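You operate a simulated robot arm through the tools that you are given. There is no shell and no other tool. Be economical: measure what you need, move in short steps, check, and stop when the job is done.

You are at the controls of a simulated robot arm. One attempt, no reset.

TASK
Put things in order on the long bench. At the end: the clear jar (marked "GLAZE") from the long bench stands where the teal folded rag stood; the teal folded rag from the long bench stands where the purple polishing pad stood; the purple polishing pad stands where the green canister (marked "SEEDS") stood; the green canister stands on top of the teal dustpan; whatever was shut is shut again. Leave all else as you found it, and nothing knocked over.

The check looks at the end state, three seconds after you hand in, the way a careful person would. Anything else that was tipped, shoved, dropped, spilled or broken makes it a failure.

THE ROBOT
A 6-joint arm with a two-finger parallel gripper, fixed in place. Base frame: the origin is at the foot of the arm, x ahead of it, y to its left, z up; the work surface is at about z = 88. Readings come in cm, rad, newtons and seconds.
With the tool pointing down near the work surface it reaches from about 24 to 64 cm from the base axis. Its first joint turns from -1.152 to 1.152 rad. Payload 2.7 kg.
The tool frame sits at the grasp point between the pads (the TCP): z along the fingers, y along the line on which they close. The tips reach 2.3 cm beyond it. Largest opening 9.4 cm; finger width 3.8, thickness 1; the body of the gripper, 5.4 by 9.6 cm, starts 3.9 cm behind the TCP.
Orientation is told as [roll, pitch, yaw] about the base's x, y, z axes, in that order, counted from this pose: with the fingers straight down and closing along the base's y, the tool's x points along the base's -x, its y along +y and its z along -z.

THE INTERFACE
- The arm moves only by the tool step_arm. Its argument "motion" is a list of rows, each an object of numbers (a shift or turn left out is 0, a gripper value left out holds the last): "dx", "dy", "dz": the shift along the tool's x, y, z in units of 300 mm (1.0 is 300 mm); "rx", "ry", "rz": the turn, a rotation vector about the tool's x, y, z in units of 45 degrees (1.0 is 45 degrees); "fingers": the gripper command, from -1 (shut) to 1 (fully open), values between in proportion. In form: [{"dx": .., "dy": .., "dz": .., "rx": .., "ry": .., "rz": .., "fingers": ..}, ...]. A call has 1 to 8 rows; each row is the pose to reach, as a shift and turn from the pose commanded when the call began, along the tool's axes at that moment. A call with a number of a shift or a turn outside -1 to 1 is refused whole. A row lasts 0.2 s, in which the tool goes at most 5 cm and 0.15 rad; a call with a longer step from one row to the next is refused whole, and so is a gripper value outside its range. A pose out of reach is approached as far as the arm can. The call stops where the force on the tool passes 40 N (or 10 N more than at its start, if that is more) or the arm is blocked; 0.2 s more then pass. Each finger travels about 4.5 cm/s and halts on what it meets, pressing with about 32 N; the grip force reading is that of the motor and also rises with nothing between the fingers. The clock runs only during rows and for 0.2 s after the last one: add rows that repeat a pose to give the fingers time. The reply holds the time, the measured pose of the TCP, the force on the tool along the base axes, the opening and the grip force, in the units named above and with some noise, with the torque about the TCP (base axes, N m) and any sound that the robot's microphone picked up, and new pictures: "pictures" is both (left out), scene, wrist or none.
- Cameras (640 x 400 px; columns grow to the right, rows downward): "scene" is fixed at [5.63, -43.27, 141.1]; the picture's right is [0.88, -0.48, 0.00], its down [-0.26, -0.48, -0.84] and it looks along [0.40, 0.74, -0.54] (base axes); focal length 343 px, centre (320, 200). "wrist" rides on the gripper at [8.6, 1.6, -7.4] in the tool frame; the picture's right is [-0.18, 0.98, 0.00], its down [-0.58, -0.11, -0.81] and it looks along [-0.79, -0.15, 0.59] (tool axes); focal length 243 px, centre (320, 200). There is no depth. A picture from a camera that has moved, and an enlarged one, comes with that camera's place and axes in the base frame and with its lens. The place of the scene camera against the robot may be out by one fixed shift of up to 1.8 cm in any direction.
- close_up(camera, box): a new picture of the part [left, top, right, bottom] of that camera's present view, enlarged. It takes no simulated time.
- close_job(): hands the job in; it is judged then, once.

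Go step by step. Nothing tells you positions but the pictures and the camera data: compare them with the known pose of the tool, close in by small moves and look again before you grip or let go. The budget is 120 turns and 200 pictures, counting those below and the enlarged ones. Unless the task says otherwise, let go and move clear before handing in, and close with one line.

The tools are called by a JSON object that holds its "name" and its "arguments". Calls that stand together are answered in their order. step_arm: Moves the arm, as the interface text tells. Its arguments: {"type":"object","properties":{"motion":{"type":"array","items":{"type":"object","properties":{"dx":{"type":"number"},"dy":{"type":"number"},"dz":{"type":"number"},"rx":{"type":"number"},"ry":{"type":"number"},"rz":{"type":"number"},"fingers":{"type":"number"}}}},"pictures":{"type":"string","enum":["both","scene","wrist","none"]}},"required":["motion"]} The other tools are called the same way: close_up (camera, box) takes an enlarged picture of a part of a camera's view; close_job () hands the job in.

At the start:

```text
time_s: 0.0
position: [42.34, 0.84, 121.33]
ee_rot: [-0.001, 0.0, 0.0]
force: [0.1, -0.5, -1.2]
moment: [0.02, -0.01, -0.02]
grip_width: 9.42
gripper_force: 0.1
```

scene: 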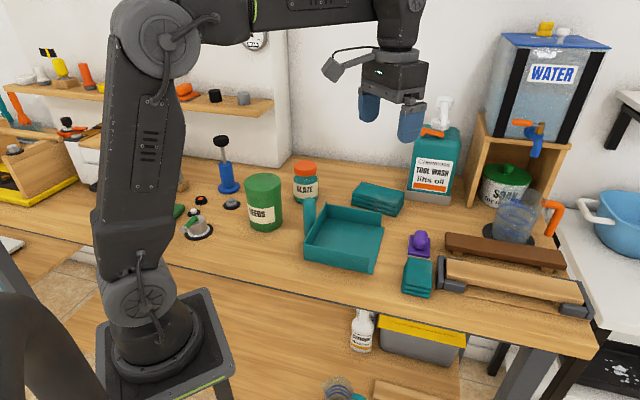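
wrist: 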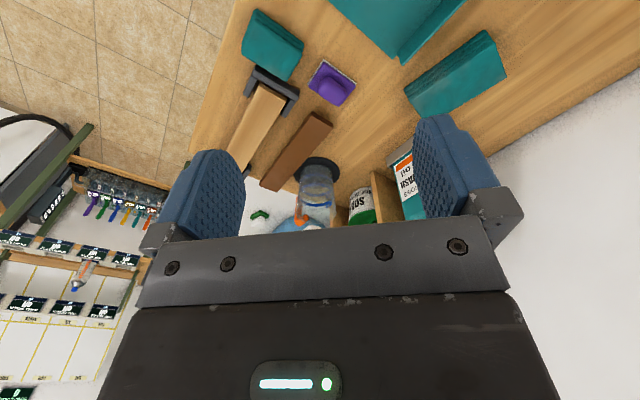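

I see a canister, jar, dustpan, two teal cloth-like things and a small purple thing on the bench. First I'll enlarge the scene to tell which is which.

{"name": "close_up", "arguments": {"camera": "scene", "box": [220, 140, 460, 310]}}

{"name": "close_up", "arguments": {"camera": "scene", "box": [380, 200, 540, 310]}}

{"name": "close_up", "arguments": {"camera": "wrist", "box": [200, 0, 520, 200]}}

{"name": "close_up", "arguments": {"camera": "scene", "box": [0, 100, 300, 290]}}

```text
2.35 times, centred on (340, 225) of scene
camera zoom: at [5.63, -43.27, 141.1], right [0.88, -0.48, 0.0], down [-0.26, -0.48, -0.84], along [0.4, 0.74, -0.54], focal length 808 px, centre (273, 141)
```

zoom: 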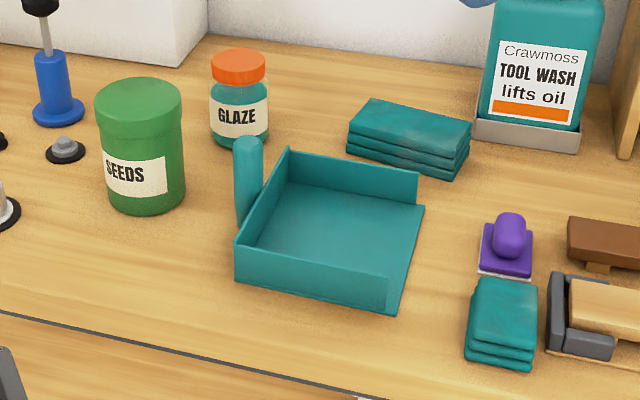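

```text
3.64 times, centred on (460, 255) of scene
camera zoom: at [5.63, -43.27, 141.1], right [0.88, -0.48, 0.0], down [-0.26, -0.48, -0.84], along [0.4, 0.74, -0.54], focal length 1248 px, centre (-189, 0)
```

zoom: 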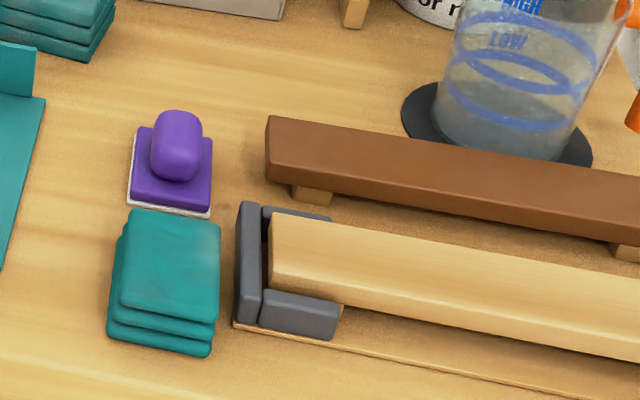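

```text
2.00 times, centred on (360, 100) of wrist
camera zoom: at [33.67, 2.34, 128.87], right [0.18, 0.98, 0.0], down [0.58, -0.11, 0.81], along [0.79, -0.15, -0.59], focal length 485 px, centre (240, 400)
```

zoom: 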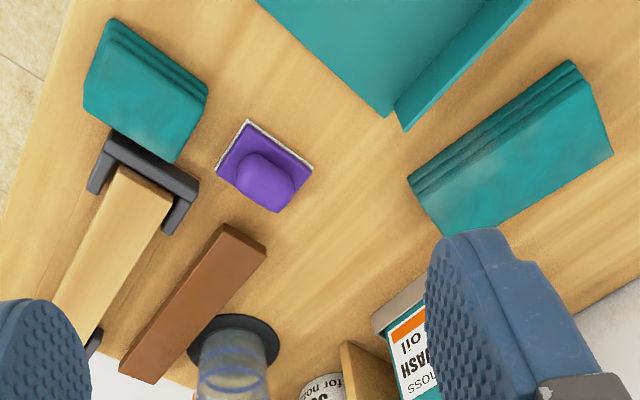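

```text
2.11 times, centred on (150, 195) of scene
camera zoom: at [5.63, -43.27, 141.1], right [0.88, -0.48, 0.0], down [-0.26, -0.48, -0.84], along [0.4, 0.74, -0.54], focal length 723 px, centre (678, 210)
```

zoom: 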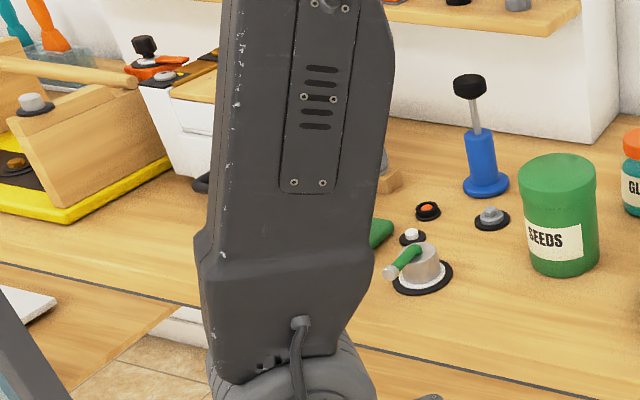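

Two teal folded cloths are on the bench, one large and one small, so I look at the lower shelf and elsewhere for lookalikes and hints.

{"name": "close_up", "arguments": {"camera": "scene", "box": [300, 290, 480, 400]}}

{"name": "close_up", "arguments": {"camera": "wrist", "box": [0, 100, 240, 400]}}

{"name": "close_up", "arguments": {"camera": "scene", "box": [280, 150, 440, 240]}}

{"name": "close_up", "arguments": {"camera": "scene", "box": [460, 60, 640, 300]}}

```text
3.56 times, centred on (390, 345) of scene
camera zoom: at [5.63, -43.27, 141.1], right [0.88, -0.48, 0.0], down [-0.26, -0.48, -0.84], along [0.4, 0.74, -0.54], focal length 1221 px, centre (71, -316)
```

zoom: 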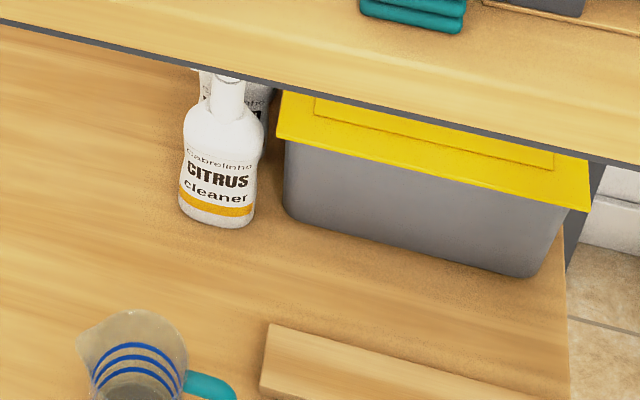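

```text
1.33 times, centred on (120, 250) of wrist
camera zoom: at [33.67, 2.34, 128.87], right [0.18, 0.98, 0.0], down [0.58, -0.11, 0.81], along [0.79, -0.15, -0.59], focal length 324 px, centre (587, 133)
```

zoom: 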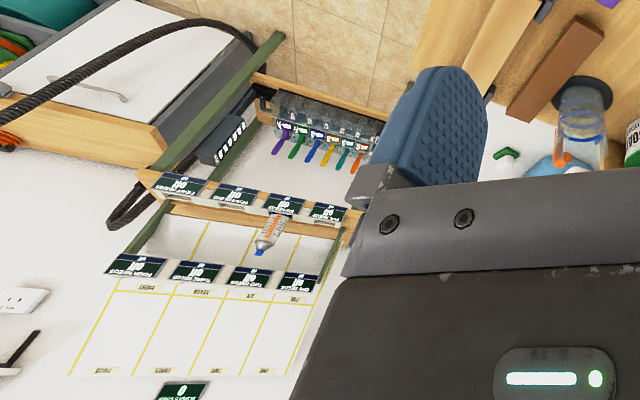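

```text
4.00 times, centred on (360, 195) of scene
camera zoom: at [5.63, -43.27, 141.1], right [0.88, -0.48, 0.0], down [-0.26, -0.48, -0.84], along [0.4, 0.74, -0.54], focal length 1373 px, centre (160, 220)
```

zoom: 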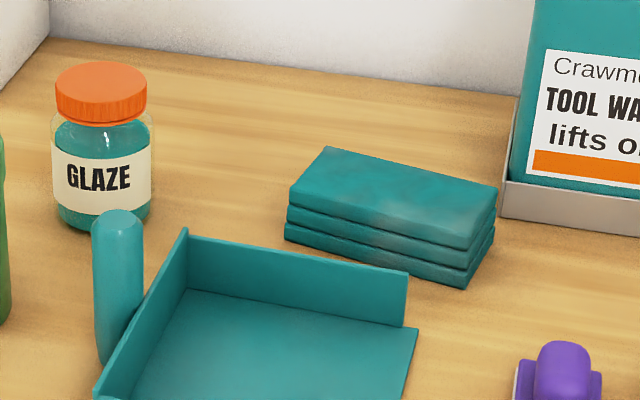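

```text
1.67 times, centred on (550, 180) of scene
camera zoom: at [5.63, -43.27, 141.1], right [0.88, -0.48, 0.0], down [-0.26, -0.48, -0.84], along [0.4, 0.74, -0.54], focal length 572 px, centre (-63, 233)
```

zoom: 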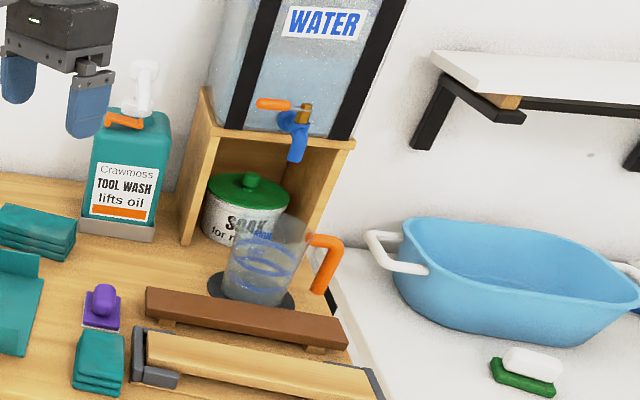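

Only the small rag (about 5×8 cm) fits where the pad stands, so I take it as the teal folded rag. I estimate the canister at about (27, 26), with its top near z 101. I'll move above it to measure.

{"name": "step_arm", "arguments": {"motion": [{"dx": 0.07, "dy": 0.12, "dz": 0.025}, {"dx": 0.146, "dy": 0.24, "dz": 0.05}, {"dx": 0.219, "dy": 0.36, "dz": 0.075}, {"dx": 0.292, "dy": 0.48, "dz": 0.1}, {"dx": 0.365, "dy": 0.6, "dz": 0.125}, {"dx": 0.437, "dy": 0.72, "dz": 0.15}, {"dx": 0.51, "dy": 0.84, "dz": 0.177}, {"dx": 0.51, "dy": 0.84, "dz": 0.177}]}}

```text
time_s: 1.8
position: [26.96, 25.97, 116.02]
ee_rot: [-0.001, 0.0, 0.001]
force: [-0.5, 0.0, 0.0]
moment: [0.01, -0.01, 0.02]
grip_width: 9.42
gripper_force: 0.1
camera wrist: at [18.33, 27.56, 123.54], right [0.18, 0.98, 0.0], down [0.58, -0.11, 0.81], along [0.79, -0.15, -0.59], focal length 243 px, centre (320, 200)
```

scene: 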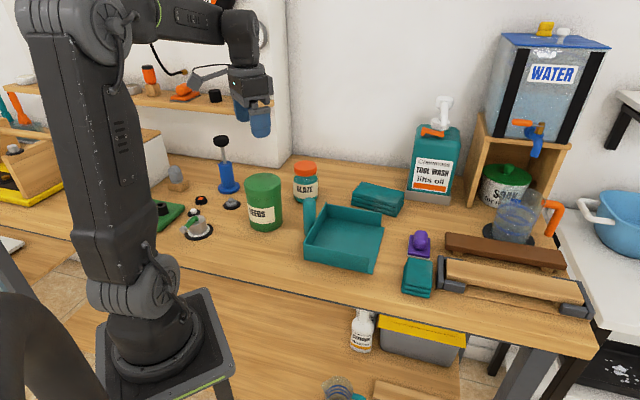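
wrist: 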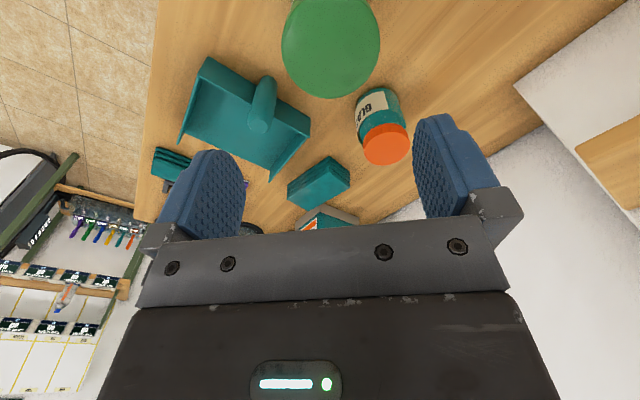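

The canister's lid is visible nearly under the gripper. I enlarge it to measure.

{"name": "close_up", "arguments": {"camera": "wrist", "box": [250, 0, 410, 100]}}

{"name": "close_up", "arguments": {"camera": "scene", "box": [180, 140, 340, 240]}}

```text
4.00 times, centred on (330, 50) of wrist
camera zoom: at [18.33, 27.56, 123.54], right [0.18, 0.98, 0.0], down [0.58, -0.11, 0.81], along [0.79, -0.15, -0.59], focal length 970 px, centre (280, 800)
```

zoom: 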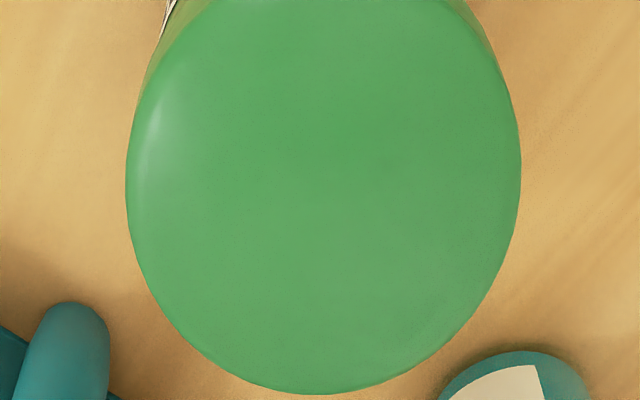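

```text
4.00 times, centred on (260, 190) of scene
camera zoom: at [5.63, -43.26, 141.1], right [0.88, -0.48, 0.0], down [-0.26, -0.48, -0.84], along [0.4, 0.74, -0.54], focal length 1373 px, centre (560, 240)
```

zoom: 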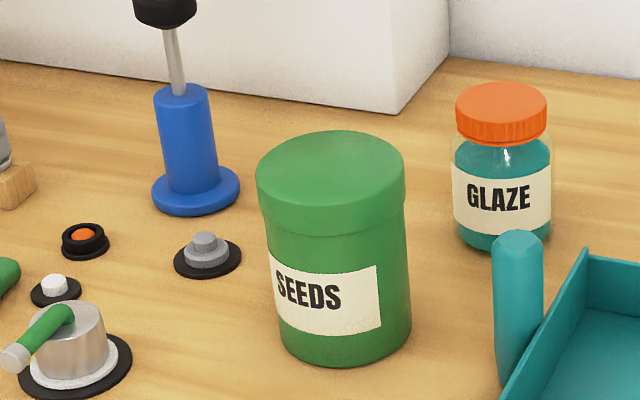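

The lid looks about 8.4–8.8 cm wide, centred near (28, 26.6). I move over it, descend partway and measure again.

{"name": "step_arm", "arguments": {"motion": [{"dx": -0.017, "dy": 0.01, "dz": 0.1}, {"dx": -0.035, "dy": 0.022, "dz": 0.2}, {"dx": -0.035, "dy": 0.022, "dz": 0.25}, {"dx": -0.035, "dy": 0.022, "dz": 0.25}], "pictures": "none"}}

{"name": "close_up", "arguments": {"camera": "wrist", "box": [200, 0, 440, 200]}}

{"name": "close_up", "arguments": {"camera": "scene", "box": [200, 120, 360, 240]}}

```text
time_s: 2.8
position: [28.19, 26.64, 108.49]
ee_rot: [-0.001, 0.0, 0.001]
force: [1.0, -0.1, -0.2]
moment: [0.0, -0.02, 0.0]
grip_width: 9.4
gripper_force: 0.0
```

```text
2.00 times, centred on (320, 100) of wrist
camera zoom: at [19.48, 28.22, 116.03], right [0.18, 0.98, 0.0], down [0.58, -0.11, 0.81], along [0.79, -0.15, -0.59], focal length 485 px, centre (320, 400)
```

zoom: 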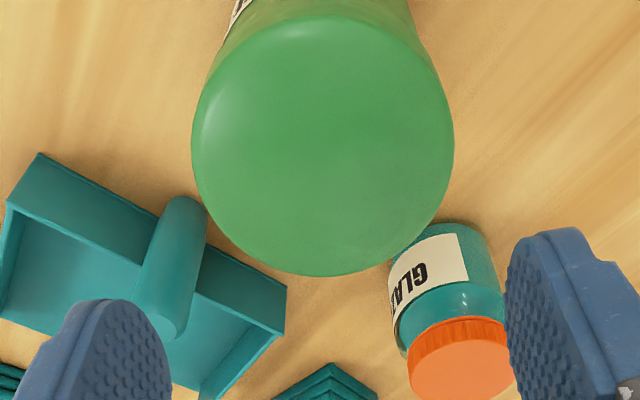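

```text
3.33 times, centred on (280, 180) of scene
camera zoom: at [5.63, -43.27, 141.1], right [0.88, -0.48, 0.0], down [-0.26, -0.48, -0.84], along [0.4, 0.74, -0.54], focal length 1144 px, centre (453, 267)
```

zoom: 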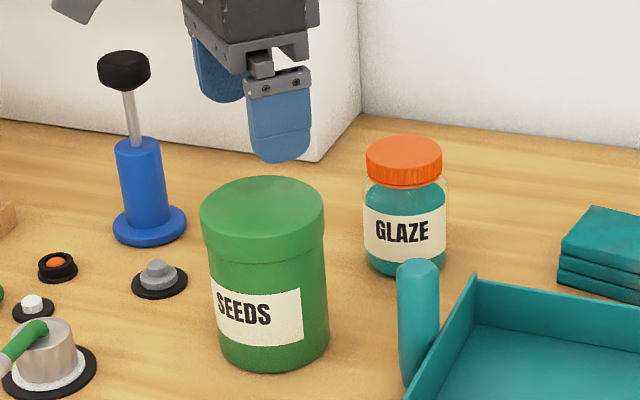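

The lid's centre works out to about (28.2, 26.6), top z about 99.9 and diameter about 8.8, so the gripper is aligned. I descend to straddle it, checking the force.

{"name": "step_arm", "arguments": {"motion": [{"dz": 0.1}, {"dz": 0.18}, {"dz": 0.22}, {"dz": 0.22}], "pictures": "both"}}

```text
time_s: 3.8
position: [28.01, 26.59, 101.93]
ee_rot: [0.001, 0.001, 0.001]
force: [-0.6, 0.6, 0.7]
moment: [0.03, -0.01, 0.01]
grip_width: 9.39
gripper_force: 0.0
camera wrist: at [19.43, 28.2, 109.45], right [0.18, 0.98, 0.0], down [0.58, -0.11, 0.81], along [0.79, -0.15, -0.59], focal length 243 px, centre (320, 200)
```

scene: 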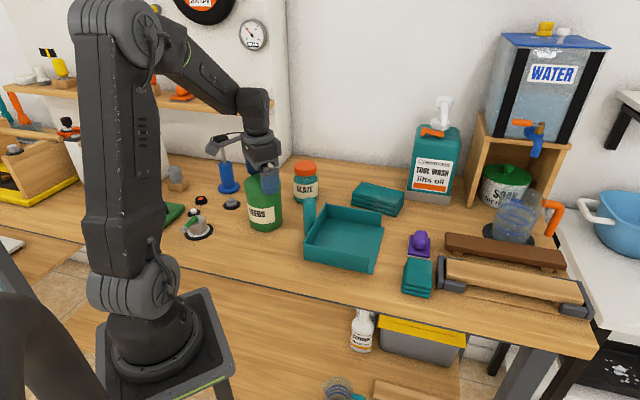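
wrist: 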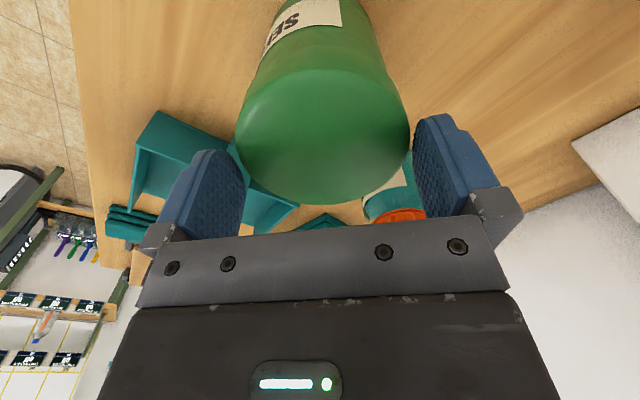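

The lid sits about 0.15 cm to the +y side of centre. I correct that and go down to grip height.

{"name": "step_arm", "arguments": {"motion": [{"dx": -0.005, "dy": 0.004}, {"dx": -0.005, "dy": 0.004, "dz": 0.05}, {"dx": -0.005, "dy": 0.004, "dz": 0.1}, {"dx": -0.005, "dy": 0.004, "dz": 0.155}, {"dx": -0.005, "dy": 0.004, "dz": 0.155}], "pictures": "both"}}

```text
time_s: 5.0
position: [28.39, 26.8, 97.17]
ee_rot: [0.0, 0.0, 0.0]
force: [-1.2, 0.9, -0.1]
moment: [0.02, 0.0, 0.01]
grip_width: 9.4
gripper_force: 0.1
camera wrist: at [19.62, 28.29, 104.83], right [0.18, 0.98, 0.0], down [0.58, -0.11, 0.81], along [0.79, -0.15, -0.59], focal length 243 px, centre (320, 200)
```

scene: 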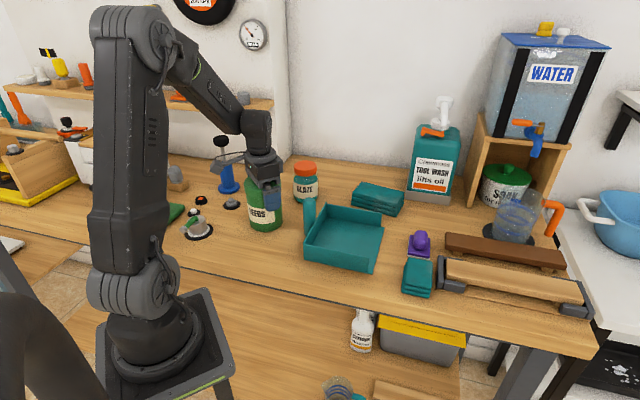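
wrist: 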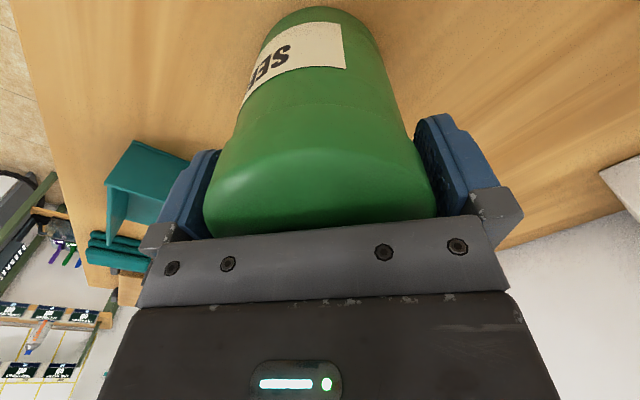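

The fingers straddle the canister without touching it. Now I close on it.

{"name": "step_arm", "arguments": {"motion": [{"fingers": -1}, {"fingers": -1}, {"fingers": -1}, {"fingers": -1}], "pictures": "none"}}

{"name": "step_arm", "arguments": {"motion": [{"dz": -0.033}, {"dz": -0.033}], "pictures": "both"}}

```text
time_s: 6.0
position: [28.21, 26.71, 97.33]
ee_rot: [0.0, 0.001, 0.002]
force: [0.1, -0.1, 0.8]
moment: [0.03, -0.03, 0.03]
grip_width: 8.53
gripper_force: 31.7
```

```text
time_s: 6.6
position: [28.26, 26.63, 98.29]
ee_rot: [-0.001, -0.002, 0.0]
force: [0.5, -0.4, -3.4]
moment: [0.0, 0.04, 0.04]
grip_width: 8.53
gripper_force: 31.6
camera wrist: at [19.6, 28.29, 105.83], right [0.18, 0.98, 0.0], down [0.58, -0.11, 0.81], along [0.79, -0.15, -0.59], focal length 243 px, centre (320, 200)
```

scene: 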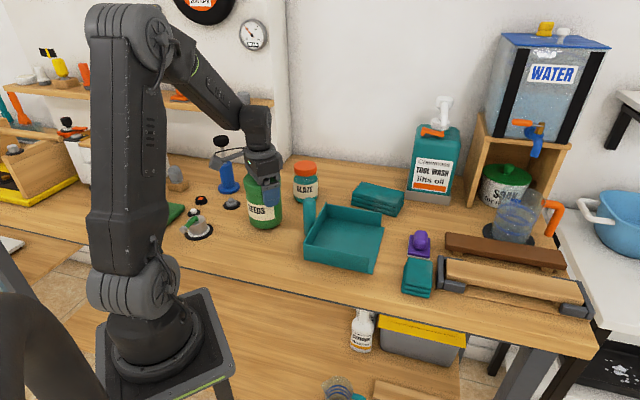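
wrist: 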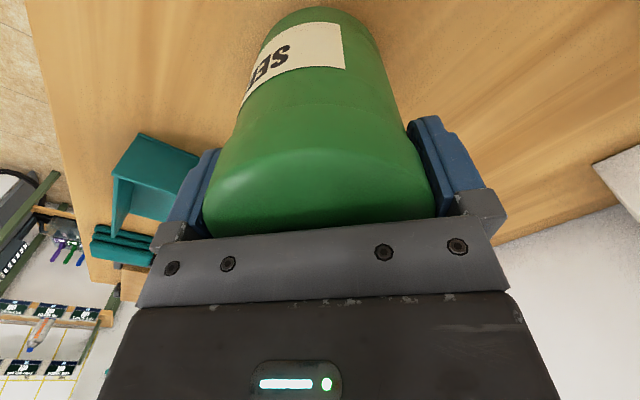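

The canister is lifted (grip 8.53 cm, centre about (28.25, 26.65)). The dustpan's centre should be near (42.5, 9.4), with an upright handle near (34, 15). I'll rise high and carry the canister over.

{"name": "step_arm", "arguments": {"motion": [{"dz": -0.1}, {"dz": -0.22}, {"dz": -0.34}, {"dz": -0.46}, {"dz": -0.55}, {"dz": -0.55}], "pictures": "wrist"}}

{"name": "step_arm", "arguments": {"motion": [{"dx": -0.08, "dy": -0.09}, {"dx": -0.17, "dy": -0.2}, {"dx": -0.26, "dy": -0.31}, {"dx": -0.35, "dy": -0.42}, {"dx": -0.43, "dy": -0.52}, {"dx": -0.49, "dy": -0.588}, {"dx": -0.49, "dy": -0.588}], "pictures": "both"}}

```text
time_s: 8.0
position: [28.19, 26.69, 114.85]
ee_rot: [-0.002, 0.0, -0.001]
force: [-0.8, -0.2, -2.9]
moment: [-0.03, 0.0, -0.02]
grip_width: 8.58
gripper_force: 31.7
camera wrist: at [19.52, 28.34, 122.35], right [0.18, 0.98, 0.0], down [0.58, -0.11, 0.81], along [0.79, -0.15, -0.59], focal length 243 px, centre (320, 200)
```

wrist: 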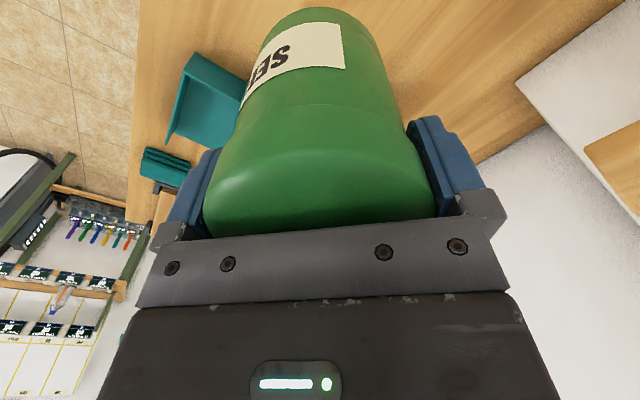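

```text
time_s: 9.6
position: [43.11, 8.97, 114.73]
ee_rot: [0.0, 0.002, -0.002]
force: [-0.2, 1.3, -2.8]
moment: [0.02, 0.01, 0.0]
grip_width: 8.53
gripper_force: 32.2
camera wrist: at [34.36, 10.62, 122.27], right [0.18, 0.98, 0.0], down [0.58, -0.11, 0.81], along [0.79, -0.15, -0.59], focal length 243 px, centre (320, 200)
```

scene: 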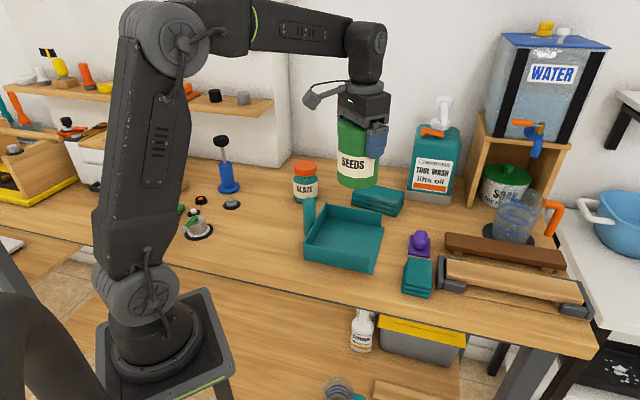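
wrist: 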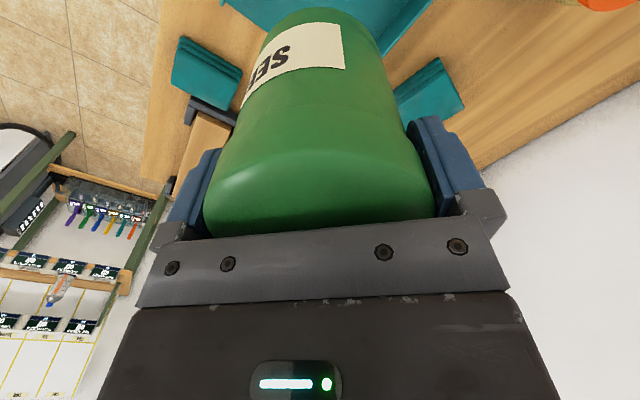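

The canister hangs over the pan. Its projected landing point is about pixel (350, 239), on the pan floor. I shift slightly toward centre and lower partway.

{"name": "step_arm", "arguments": {"motion": [{"dx": 0.023, "dy": 0.013, "dz": 0.08}, {"dx": 0.023, "dy": 0.013, "dz": 0.2}, {"dx": 0.023, "dy": 0.013, "dz": 0.32}, {"dx": 0.023, "dy": 0.013, "dz": 0.43}, {"dx": 0.023, "dy": 0.013, "dz": 0.48}, {"dx": 0.023, "dy": 0.013, "dz": 0.48}], "pictures": "both"}}

{"name": "close_up", "arguments": {"camera": "scene", "box": [270, 140, 430, 280]}}

```text
time_s: 11.0
position: [42.23, 9.44, 100.3]
ee_rot: [-0.001, -0.001, -0.002]
force: [-0.4, -0.8, -2.7]
moment: [0.01, -0.01, -0.01]
grip_width: 8.54
gripper_force: 32.5
camera wrist: at [33.58, 11.07, 107.81], right [0.18, 0.98, 0.0], down [0.58, -0.11, 0.81], along [0.79, -0.15, -0.59], focal length 243 px, centre (320, 200)
```

scene: 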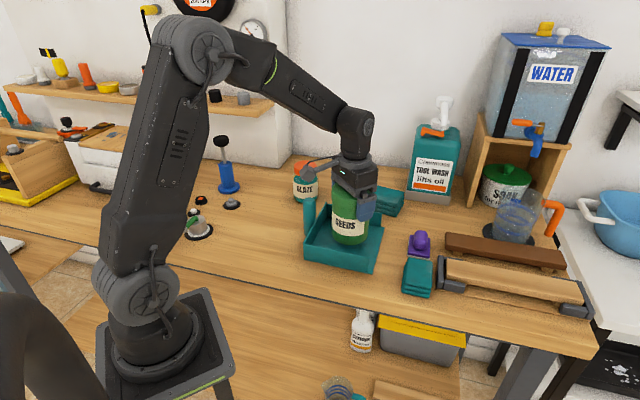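
wrist: 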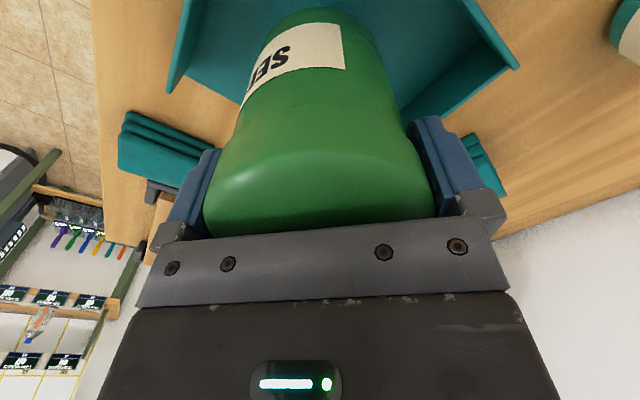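

```text
2.86 times, centred on (350, 210) of scene
camera zoom: at [5.63, -43.26, 141.1], right [0.88, -0.48, 0.0], down [-0.26, -0.48, -0.84], along [0.4, 0.74, -0.54], focal length 981 px, centre (234, 171)
```

zoom: 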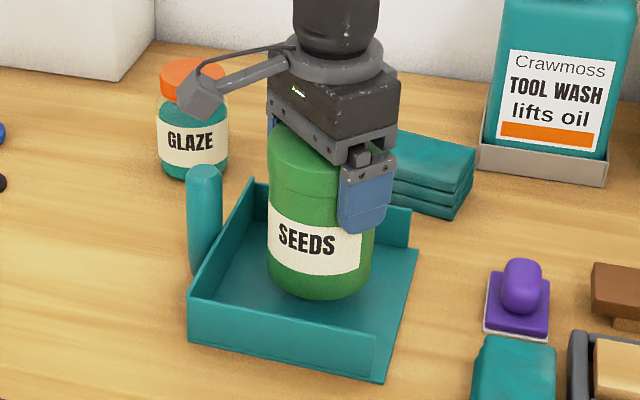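

The canister is over the middle of the pan and the camera arm clears the handle. I lower it gently until it touches.

{"name": "step_arm", "arguments": {"motion": [{"dz": 0.03}, {"dz": 0.06}, {"dz": 0.067}, {"dz": 0.067}], "pictures": "none"}}

{"name": "step_arm", "arguments": {"motion": [{"dz": 0.008}, {"dz": 0.015}, {"dz": 0.015}], "pictures": "scene"}}

```text
time_s: 12.0
position: [42.31, 9.47, 98.36]
ee_rot: [0.0, 0.0, -0.001]
force: [0.4, 0.9, -1.9]
moment: [-0.02, 0.03, -0.01]
grip_width: 8.55
gripper_force: 32.1
```

```text
time_s: 12.8
position: [42.29, 9.48, 97.88]
ee_rot: [0.001, 0.0, 0.001]
force: [0.2, 0.1, -2.9]
moment: [-0.02, 0.0, 0.0]
grip_width: 8.53
gripper_force: 31.9
```

scene: 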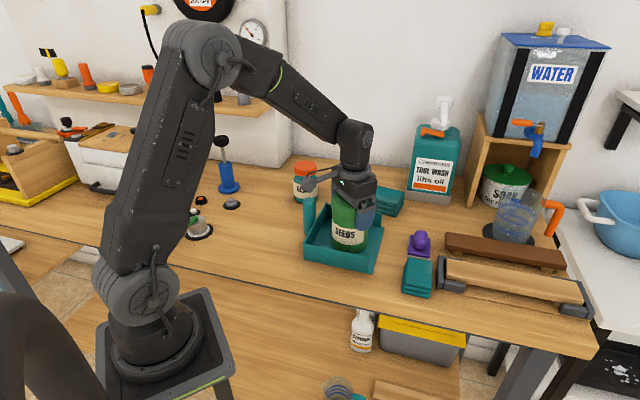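

{"name": "step_arm", "arguments": {"motion": [{"dz": 0.005}, {"dz": 0.01}, {"dz": 0.01}], "pictures": "none"}}

```text
time_s: 13.6
position: [42.38, 9.5, 97.75]
ee_rot: [-0.002, -0.002, 0.0]
force: [-5.0, -1.2, 12.1]
moment: [-0.07, 0.63, 0.02]
grip_width: 8.53
gripper_force: 31.8
```

It has touched down (12 N). I release, let the fingers open and rise straight up.

{"name": "step_arm", "arguments": {"motion": [{"fingers": 1}, {"fingers": 1}, {"fingers": 1}], "pictures": "wrist"}}

```text
time_s: 14.4
position: [42.27, 9.51, 97.63]
ee_rot: [0.001, 0.001, 0.0]
force: [-0.3, -0.5, 0.3]
moment: [0.0, -0.01, 0.03]
grip_width: 9.4
gripper_force: 0.1
camera wrist: at [33.59, 11.08, 105.13], right [0.18, 0.98, 0.0], down [0.58, -0.11, 0.81], along [0.79, -0.15, -0.59], focal length 243 px, centre (320, 200)
```

wrist: 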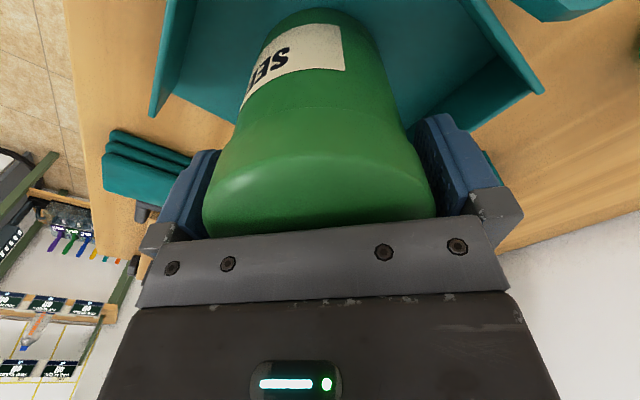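

Both fingers are clear of the lid. I rise, then move over the purple pad near (55, -0.5).

{"name": "step_arm", "arguments": {"motion": [{"dz": -0.07}, {"dz": -0.16}, {"dz": -0.3}, {"dz": -0.43}, {"dz": -0.48}, {"dz": -0.48}], "pictures": "none"}}

{"name": "step_arm", "arguments": {"motion": [{"dx": -0.1, "dy": -0.08}, {"dx": -0.21, "dy": -0.165}, {"dx": -0.32, "dy": -0.25}, {"dx": -0.42, "dy": -0.33}, {"dx": -0.42, "dy": -0.33}], "pictures": "both"}}

{"name": "close_up", "arguments": {"camera": "wrist", "box": [200, 0, 440, 150]}}

```text
time_s: 15.8
position: [42.22, 9.46, 112.04]
ee_rot: [-0.001, -0.001, -0.001]
force: [0.1, -1.0, 0.4]
moment: [-0.05, 0.03, 0.01]
grip_width: 9.39
gripper_force: 0.1
```

```text
time_s: 17.0
position: [55.1, -0.37, 111.92]
ee_rot: [0.0, 0.001, 0.0]
force: [0.4, -0.6, -0.2]
moment: [-0.01, 0.0, -0.03]
grip_width: 9.4
gripper_force: 0.0
camera wrist: at [46.31, 1.21, 119.52], right [0.18, 0.98, 0.0], down [0.58, -0.11, 0.81], along [0.79, -0.15, -0.59], focal length 243 px, centre (320, 200)
```

scene: 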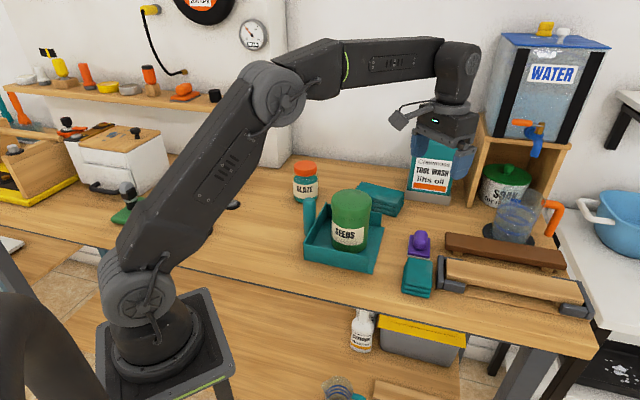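
wrist: 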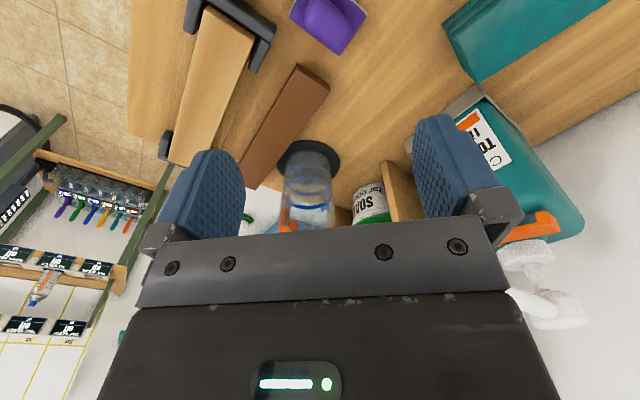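

```text
2.67 times, centred on (320, 75) of wrist
camera zoom: at [46.31, 1.21, 119.52], right [0.18, 0.98, 0.0], down [0.58, -0.11, 0.81], along [0.79, -0.15, -0.59], focal length 647 px, centre (320, 533)
```

zoom: 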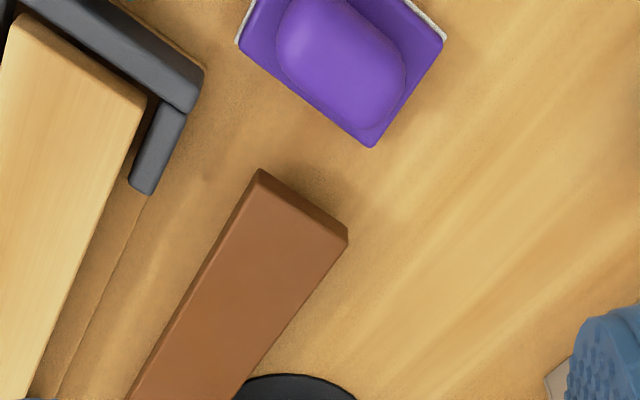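

The pad is right below. I back off toward the base so the pad, the rag and their surroundings are all in view for measuring.

{"name": "step_arm", "arguments": {"motion": [{"dx": 0.12, "dy": -0.04, "dz": 0.05}, {"dx": 0.25, "dy": -0.087, "dz": 0.1}, {"dx": 0.25, "dy": -0.087, "dz": 0.1}], "pictures": "none"}}

{"name": "close_up", "arguments": {"camera": "wrist", "box": [160, 0, 480, 200]}}

{"name": "close_up", "arguments": {"camera": "scene", "box": [370, 210, 490, 310]}}

```text
time_s: 17.8
position: [47.35, -3.1, 109.04]
ee_rot: [0.002, 0.0, 0.002]
force: [-0.3, 0.6, -0.2]
moment: [0.02, 0.0, 0.0]
grip_width: 9.42
gripper_force: 0.0
```

```text
2.00 times, centred on (320, 100) of wrist
camera zoom: at [38.7, -1.51, 116.48], right [0.18, 0.98, 0.0], down [0.58, -0.11, 0.81], along [0.79, -0.15, -0.59], focal length 485 px, centre (320, 400)
```

zoom: 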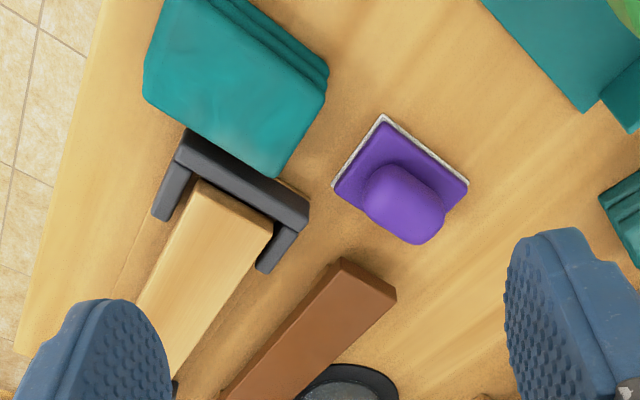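

```text
4.00 times, centred on (430, 260) of scene
camera zoom: at [5.63, -43.27, 141.1], right [0.88, -0.48, 0.0], down [-0.26, -0.48, -0.84], along [0.4, 0.74, -0.54], focal length 1373 px, centre (-120, -40)
```

zoom: 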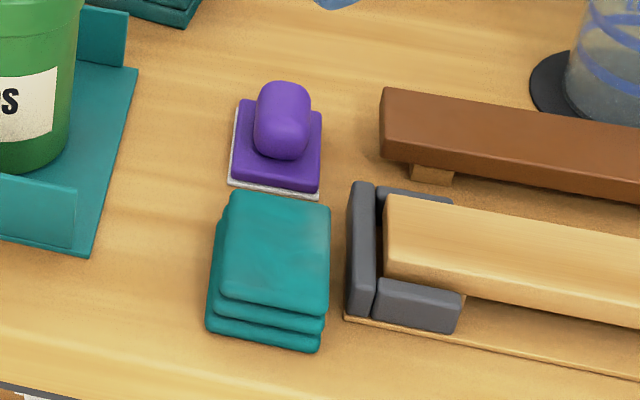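

The pad's base measures about 6.9×4.9 cm, centred near (55.4, 0.25) and turned 45°, with a raised knob on top (about z 92). I'll turn the gripper 45° to grip the knob across its narrow side, and come above it.

{"name": "step_arm", "arguments": {"motion": [{"dx": -0.04, "dy": 0.018, "dz": 0.03, "rz": -0.17}, {"dx": -0.09, "dy": 0.036, "dz": 0.07, "rz": -0.34}, {"dx": -0.135, "dy": 0.055, "dz": 0.11, "rz": -0.51}, {"dx": -0.18, "dy": 0.075, "dz": 0.16, "rz": -0.68}, {"dx": -0.225, "dy": 0.095, "dz": 0.2, "rz": -0.85}, {"dx": -0.27, "dy": 0.112, "dz": 0.25, "rz": -1.0}, {"dx": -0.27, "dy": 0.112, "dz": 0.25, "rz": -1.0}], "pictures": "both"}}

{"name": "close_up", "arguments": {"camera": "wrist", "box": [200, 0, 440, 200]}}

```text
time_s: 19.4
position: [55.52, 0.36, 101.52]
ee_rot: [-0.001, 0.0, 0.787]
force: [-0.7, 0.7, 0.1]
moment: [0.0, -0.02, 0.01]
grip_width: 9.4
gripper_force: 0.0
camera wrist: at [48.2, -4.67, 109.04], right [-0.57, 0.82, 0.0], down [0.49, 0.34, 0.81], along [0.66, 0.46, -0.59], focal length 243 px, centre (320, 200)
```

scene: 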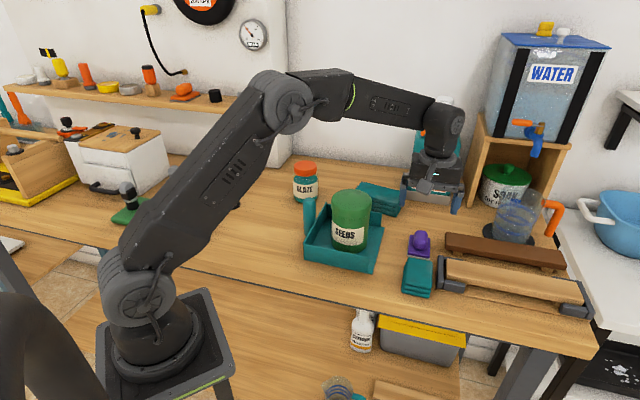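
wrist: 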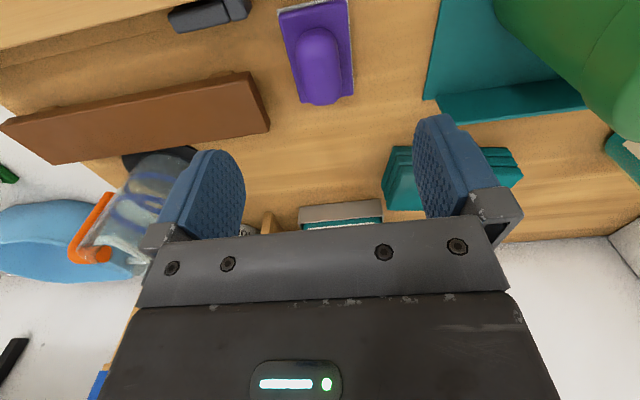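

```text
2.00 times, centred on (320, 100) of wrist
camera zoom: at [48.2, -4.67, 109.04], right [-0.57, 0.82, 0.0], down [0.49, 0.34, 0.81], along [0.66, 0.46, -0.59], focal length 485 px, centre (320, 400)
```

zoom: 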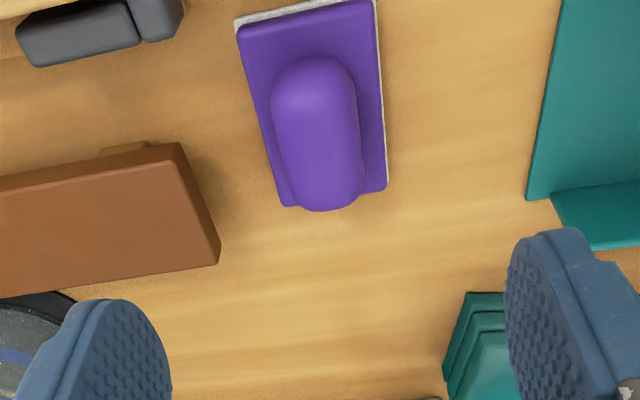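

Gripper and pad are aligned within about 2°, and the knob is centred between the fingers. I narrow the opening to about 5.6 cm so the fingers clear the brown board, and descend partway.

{"name": "step_arm", "arguments": {"motion": [{"dx": -0.004, "fingers": 0.19}, {"dx": -0.004, "dz": 0.06, "fingers": 0.19}, {"dx": -0.004, "dz": 0.13, "fingers": 0.19}, {"dx": -0.004, "dz": 0.2, "fingers": 0.19}, {"dx": -0.004, "dz": 0.22, "fingers": 0.19}, {"dx": -0.004, "dz": 0.22, "fingers": 0.19}], "pictures": "both"}}

{"name": "close_up", "arguments": {"camera": "wrist", "box": [220, 0, 420, 200]}}

{"name": "close_up", "arguments": {"camera": "scene", "box": [370, 190, 490, 290]}}

```text
time_s: 20.8
position: [55.59, 0.41, 94.77]
ee_rot: [0.0, 0.0, 0.783]
force: [-0.4, -0.2, 1.4]
moment: [0.0, -0.02, -0.03]
grip_width: 5.58
gripper_force: 0.1
camera wrist: at [48.23, -4.58, 102.37], right [-0.56, 0.83, 0.0], down [0.49, 0.33, 0.81], along [0.67, 0.46, -0.59], focal length 243 px, centre (320, 200)
```

scene: 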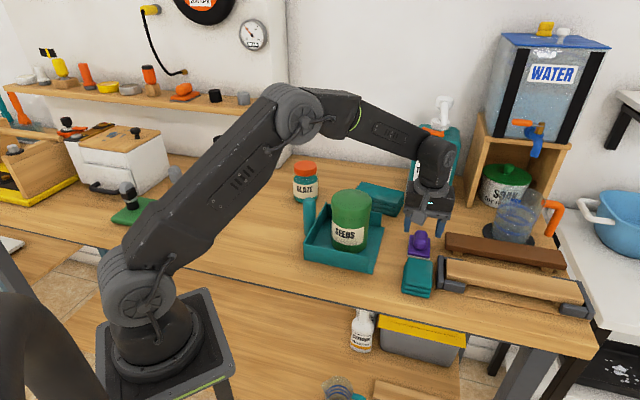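
wrist: 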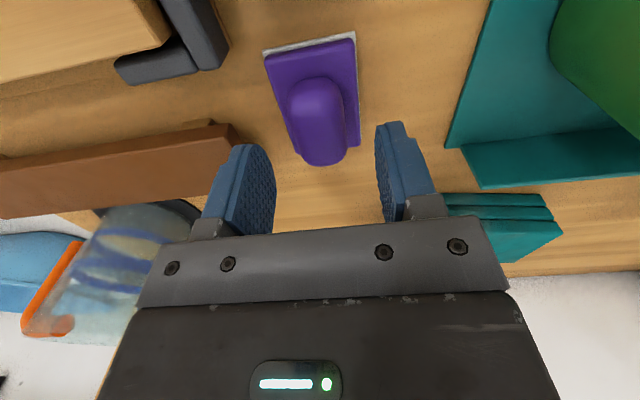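

```text
2.00 times, centred on (320, 100) of wrist
camera zoom: at [48.23, -4.58, 102.37], right [-0.56, 0.83, 0.0], down [0.49, 0.33, 0.81], along [0.67, 0.46, -0.59], focal length 485 px, centre (320, 400)
```

zoom: 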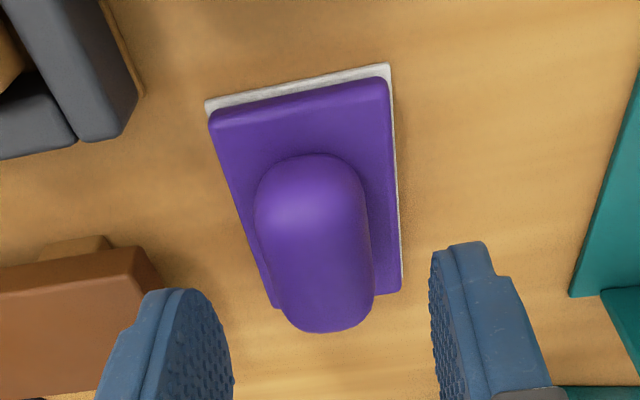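

```text
4.00 times, centred on (430, 240) of scene
camera zoom: at [5.63, -43.27, 141.1], right [0.88, -0.48, 0.0], down [-0.26, -0.48, -0.84], along [0.4, 0.74, -0.54], focal length 1373 px, centre (-120, 40)
```

zoom: 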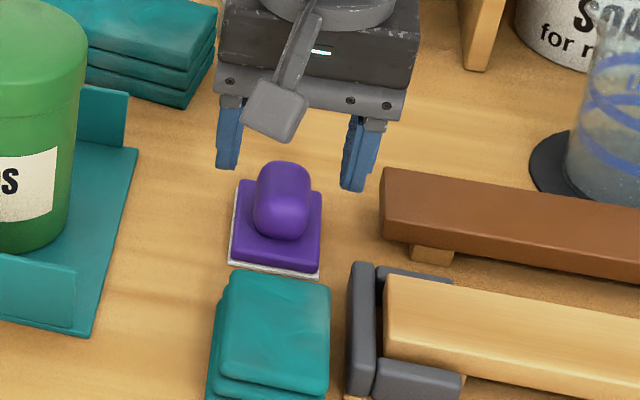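

The tips are at knob-top height and still centred. I go down 2.2 cm, leaving the tips just above the pad body, and look once more.

{"name": "step_arm", "arguments": {"motion": [{"dx": -0.007, "dz": 0.03, "fingers": 0.19}, {"dx": -0.007, "dz": 0.06, "fingers": 0.19}, {"dx": -0.007, "dz": 0.072, "fingers": 0.19}, {"dx": -0.007, "dz": 0.072, "fingers": 0.19}], "pictures": "none"}}

{"name": "close_up", "arguments": {"camera": "wrist", "box": [220, 0, 420, 200]}}

{"name": "close_up", "arguments": {"camera": "scene", "box": [370, 190, 490, 290]}}

```text
time_s: 21.8
position: [55.7, 0.45, 92.72]
ee_rot: [-0.001, 0.001, 0.786]
force: [-0.5, 0.1, -0.3]
moment: [-0.02, 0.01, 0.01]
grip_width: 5.6
gripper_force: 0.0
```

```text
2.00 times, centred on (320, 100) of wrist
camera zoom: at [48.38, -4.46, 100.25], right [-0.56, 0.83, 0.0], down [0.49, 0.33, 0.81], along [0.67, 0.46, -0.59], focal length 485 px, centre (320, 400)
```

zoom: 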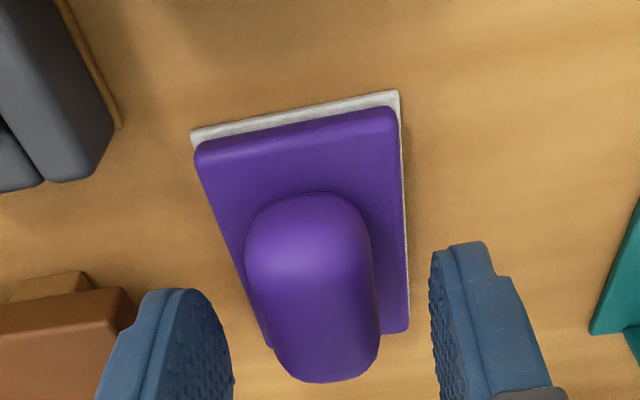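

```text
4.00 times, centred on (430, 240) of scene
camera zoom: at [5.63, -43.27, 141.1], right [0.88, -0.48, 0.0], down [-0.26, -0.48, -0.84], along [0.4, 0.74, -0.54], focal length 1373 px, centre (-120, 40)
```

zoom: 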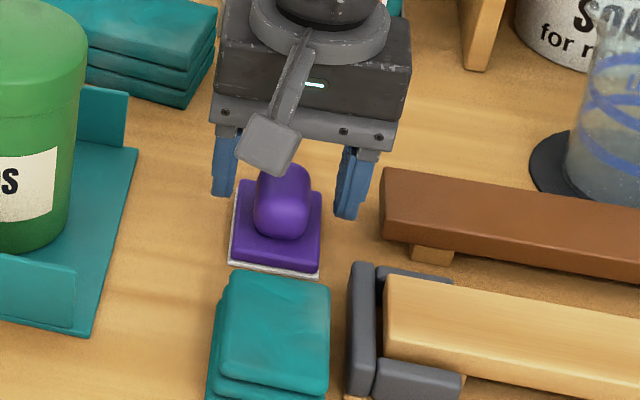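

The fingers are on either side of the knob. I close.

{"name": "step_arm", "arguments": {"motion": [{"fingers": -1}, {"fingers": -1}, {"fingers": -1}, {"fingers": -1}], "pictures": "none"}}

{"name": "close_up", "arguments": {"camera": "wrist", "box": [220, 0, 420, 200]}}

```text
time_s: 22.8
position: [55.72, 0.54, 92.72]
ee_rot: [-0.001, -0.001, 0.786]
force: [0.2, -0.2, -0.3]
moment: [-0.02, 0.02, -0.01]
grip_width: 2.89
gripper_force: 32.1
```

```text
2.00 times, centred on (320, 100) of wrist
camera zoom: at [48.39, -4.46, 100.26], right [-0.56, 0.83, 0.0], down [0.49, 0.33, 0.81], along [0.67, 0.46, -0.59], focal length 485 px, centre (320, 400)
```

zoom: 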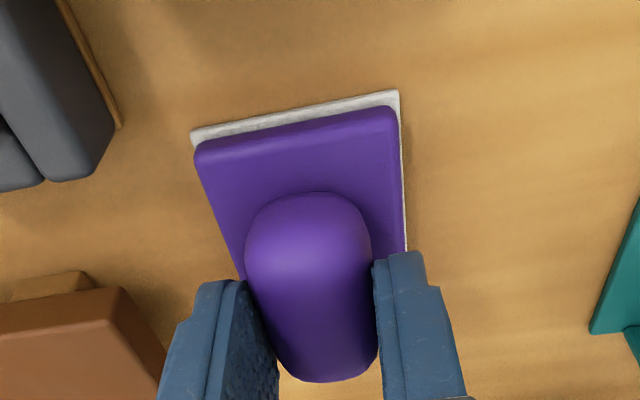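

The knob is held (2.89 cm), with the pad at rest at about (55.75, 0.5) and TCP z 92.7. I lift straight up to z 112.

{"name": "step_arm", "arguments": {"motion": [{"dz": -0.03}, {"dz": -0.12}, {"dz": -0.26}, {"dz": -0.4}, {"dz": -0.54}, {"dz": -0.643}, {"dz": -0.643}], "pictures": "both"}}

```text
time_s: 24.4
position: [55.65, 0.33, 112.25]
ee_rot: [-0.001, -0.001, 0.786]
force: [0.3, -0.3, -1.2]
moment: [0.01, 0.0, 0.02]
grip_width: 2.9
gripper_force: 32.7
camera wrist: at [48.39, -4.58, 119.71], right [-0.56, 0.83, 0.0], down [0.49, 0.33, 0.81], along [0.67, 0.46, -0.59], focal length 243 px, centre (320, 200)
```

scene: 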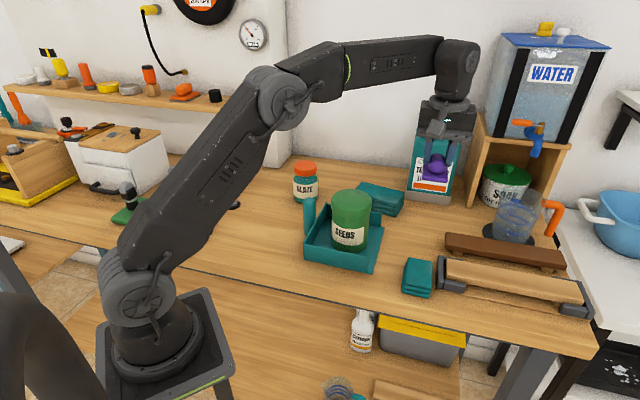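
wrist: 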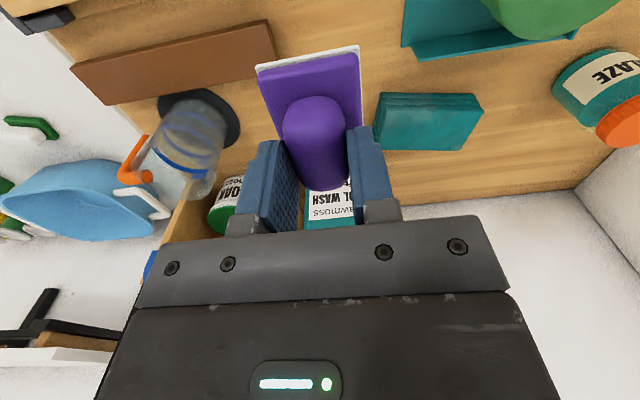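

The pad is up and level. I carry it across at this height in two moves to the canister's old spot at (28.2, 26.6).

{"name": "step_arm", "arguments": {"motion": [{"dy": 0.1}, {"dy": 0.24}, {"dx": 0.01, "dy": 0.38}, {"dx": 0.015, "dy": 0.52}, {"dx": 0.015, "dy": 0.63}, {"dx": 0.015, "dy": 0.63}], "pictures": "none"}}

{"name": "step_arm", "arguments": {"motion": [{"dy": 0.1}, {"dy": 0.24}, {"dx": 0.01, "dy": 0.38}, {"dx": 0.015, "dy": 0.52}, {"dx": 0.015, "dy": 0.634}, {"dx": 0.015, "dy": 0.634}], "pictures": "both"}}

```text
time_s: 25.8
position: [42.04, 13.57, 112.13]
ee_rot: [0.0, -0.001, 0.786]
force: [0.3, 0.0, -0.1]
moment: [-0.03, 0.0, -0.01]
grip_width: 2.9
gripper_force: 32.5
```

```text
time_s: 27.2
position: [28.25, 26.84, 112.03]
ee_rot: [0.001, -0.001, 0.786]
force: [-1.1, -0.2, -0.9]
moment: [0.0, -0.02, -0.01]
grip_width: 2.89
gripper_force: 31.3
camera wrist: at [20.98, 21.84, 119.63], right [-0.56, 0.83, 0.0], down [0.49, 0.33, 0.81], along [0.67, 0.46, -0.59], focal length 243 px, centre (320, 200)
```

scene: 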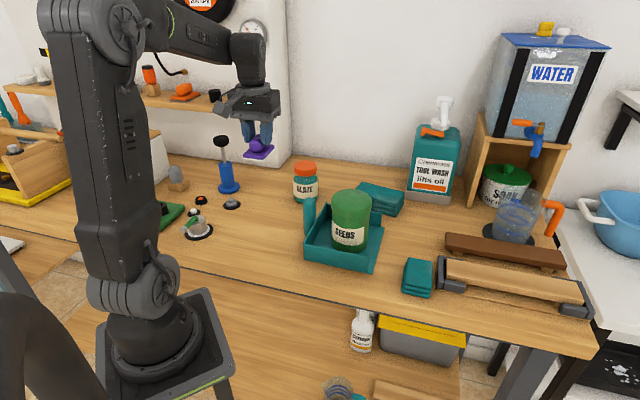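
wrist: 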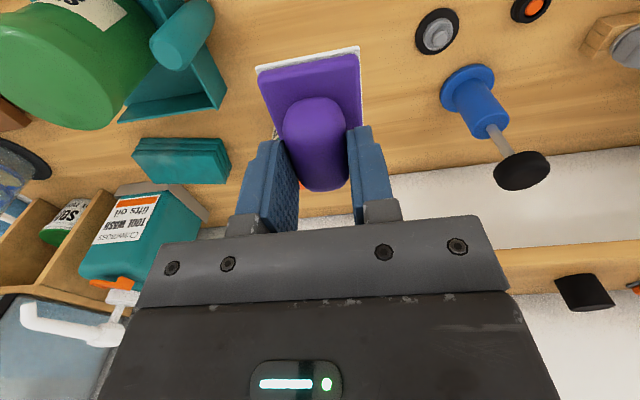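

I'm over the spot with nothing nearby, and I lower to just above the bench.

{"name": "step_arm", "arguments": {"motion": [{"dx": 0.006, "dy": -0.0035, "dz": 0.1}, {"dx": 0.006, "dy": -0.0035, "dz": 0.24}, {"dx": 0.006, "dy": -0.0035, "dz": 0.38}, {"dx": 0.006, "dy": -0.0035, "dz": 0.52}, {"dx": 0.006, "dy": -0.0035, "dz": 0.6}, {"dx": 0.006, "dy": -0.0035, "dz": 0.627}, {"dx": 0.006, "dy": -0.0035, "dz": 0.627}], "pictures": "none"}}

{"name": "step_arm", "arguments": {"motion": [{"dz": 0.008}, {"dz": 0.014}, {"dz": 0.014}], "pictures": "scene"}}

```text
time_s: 28.8
position: [28.36, 26.56, 93.16]
ee_rot: [0.001, -0.001, 0.786]
force: [-0.4, -0.2, -0.1]
moment: [0.01, 0.01, 0.0]
grip_width: 2.89
gripper_force: 32.0
```

```text
time_s: 29.6
position: [28.17, 26.54, 92.84]
ee_rot: [0.0, 0.001, 0.786]
force: [0.1, -0.7, -0.4]
moment: [0.0, -0.01, 0.01]
grip_width: 2.91
gripper_force: 32.4
```

scene: 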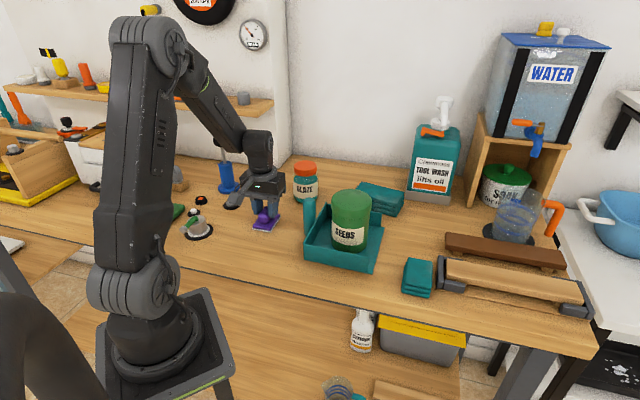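

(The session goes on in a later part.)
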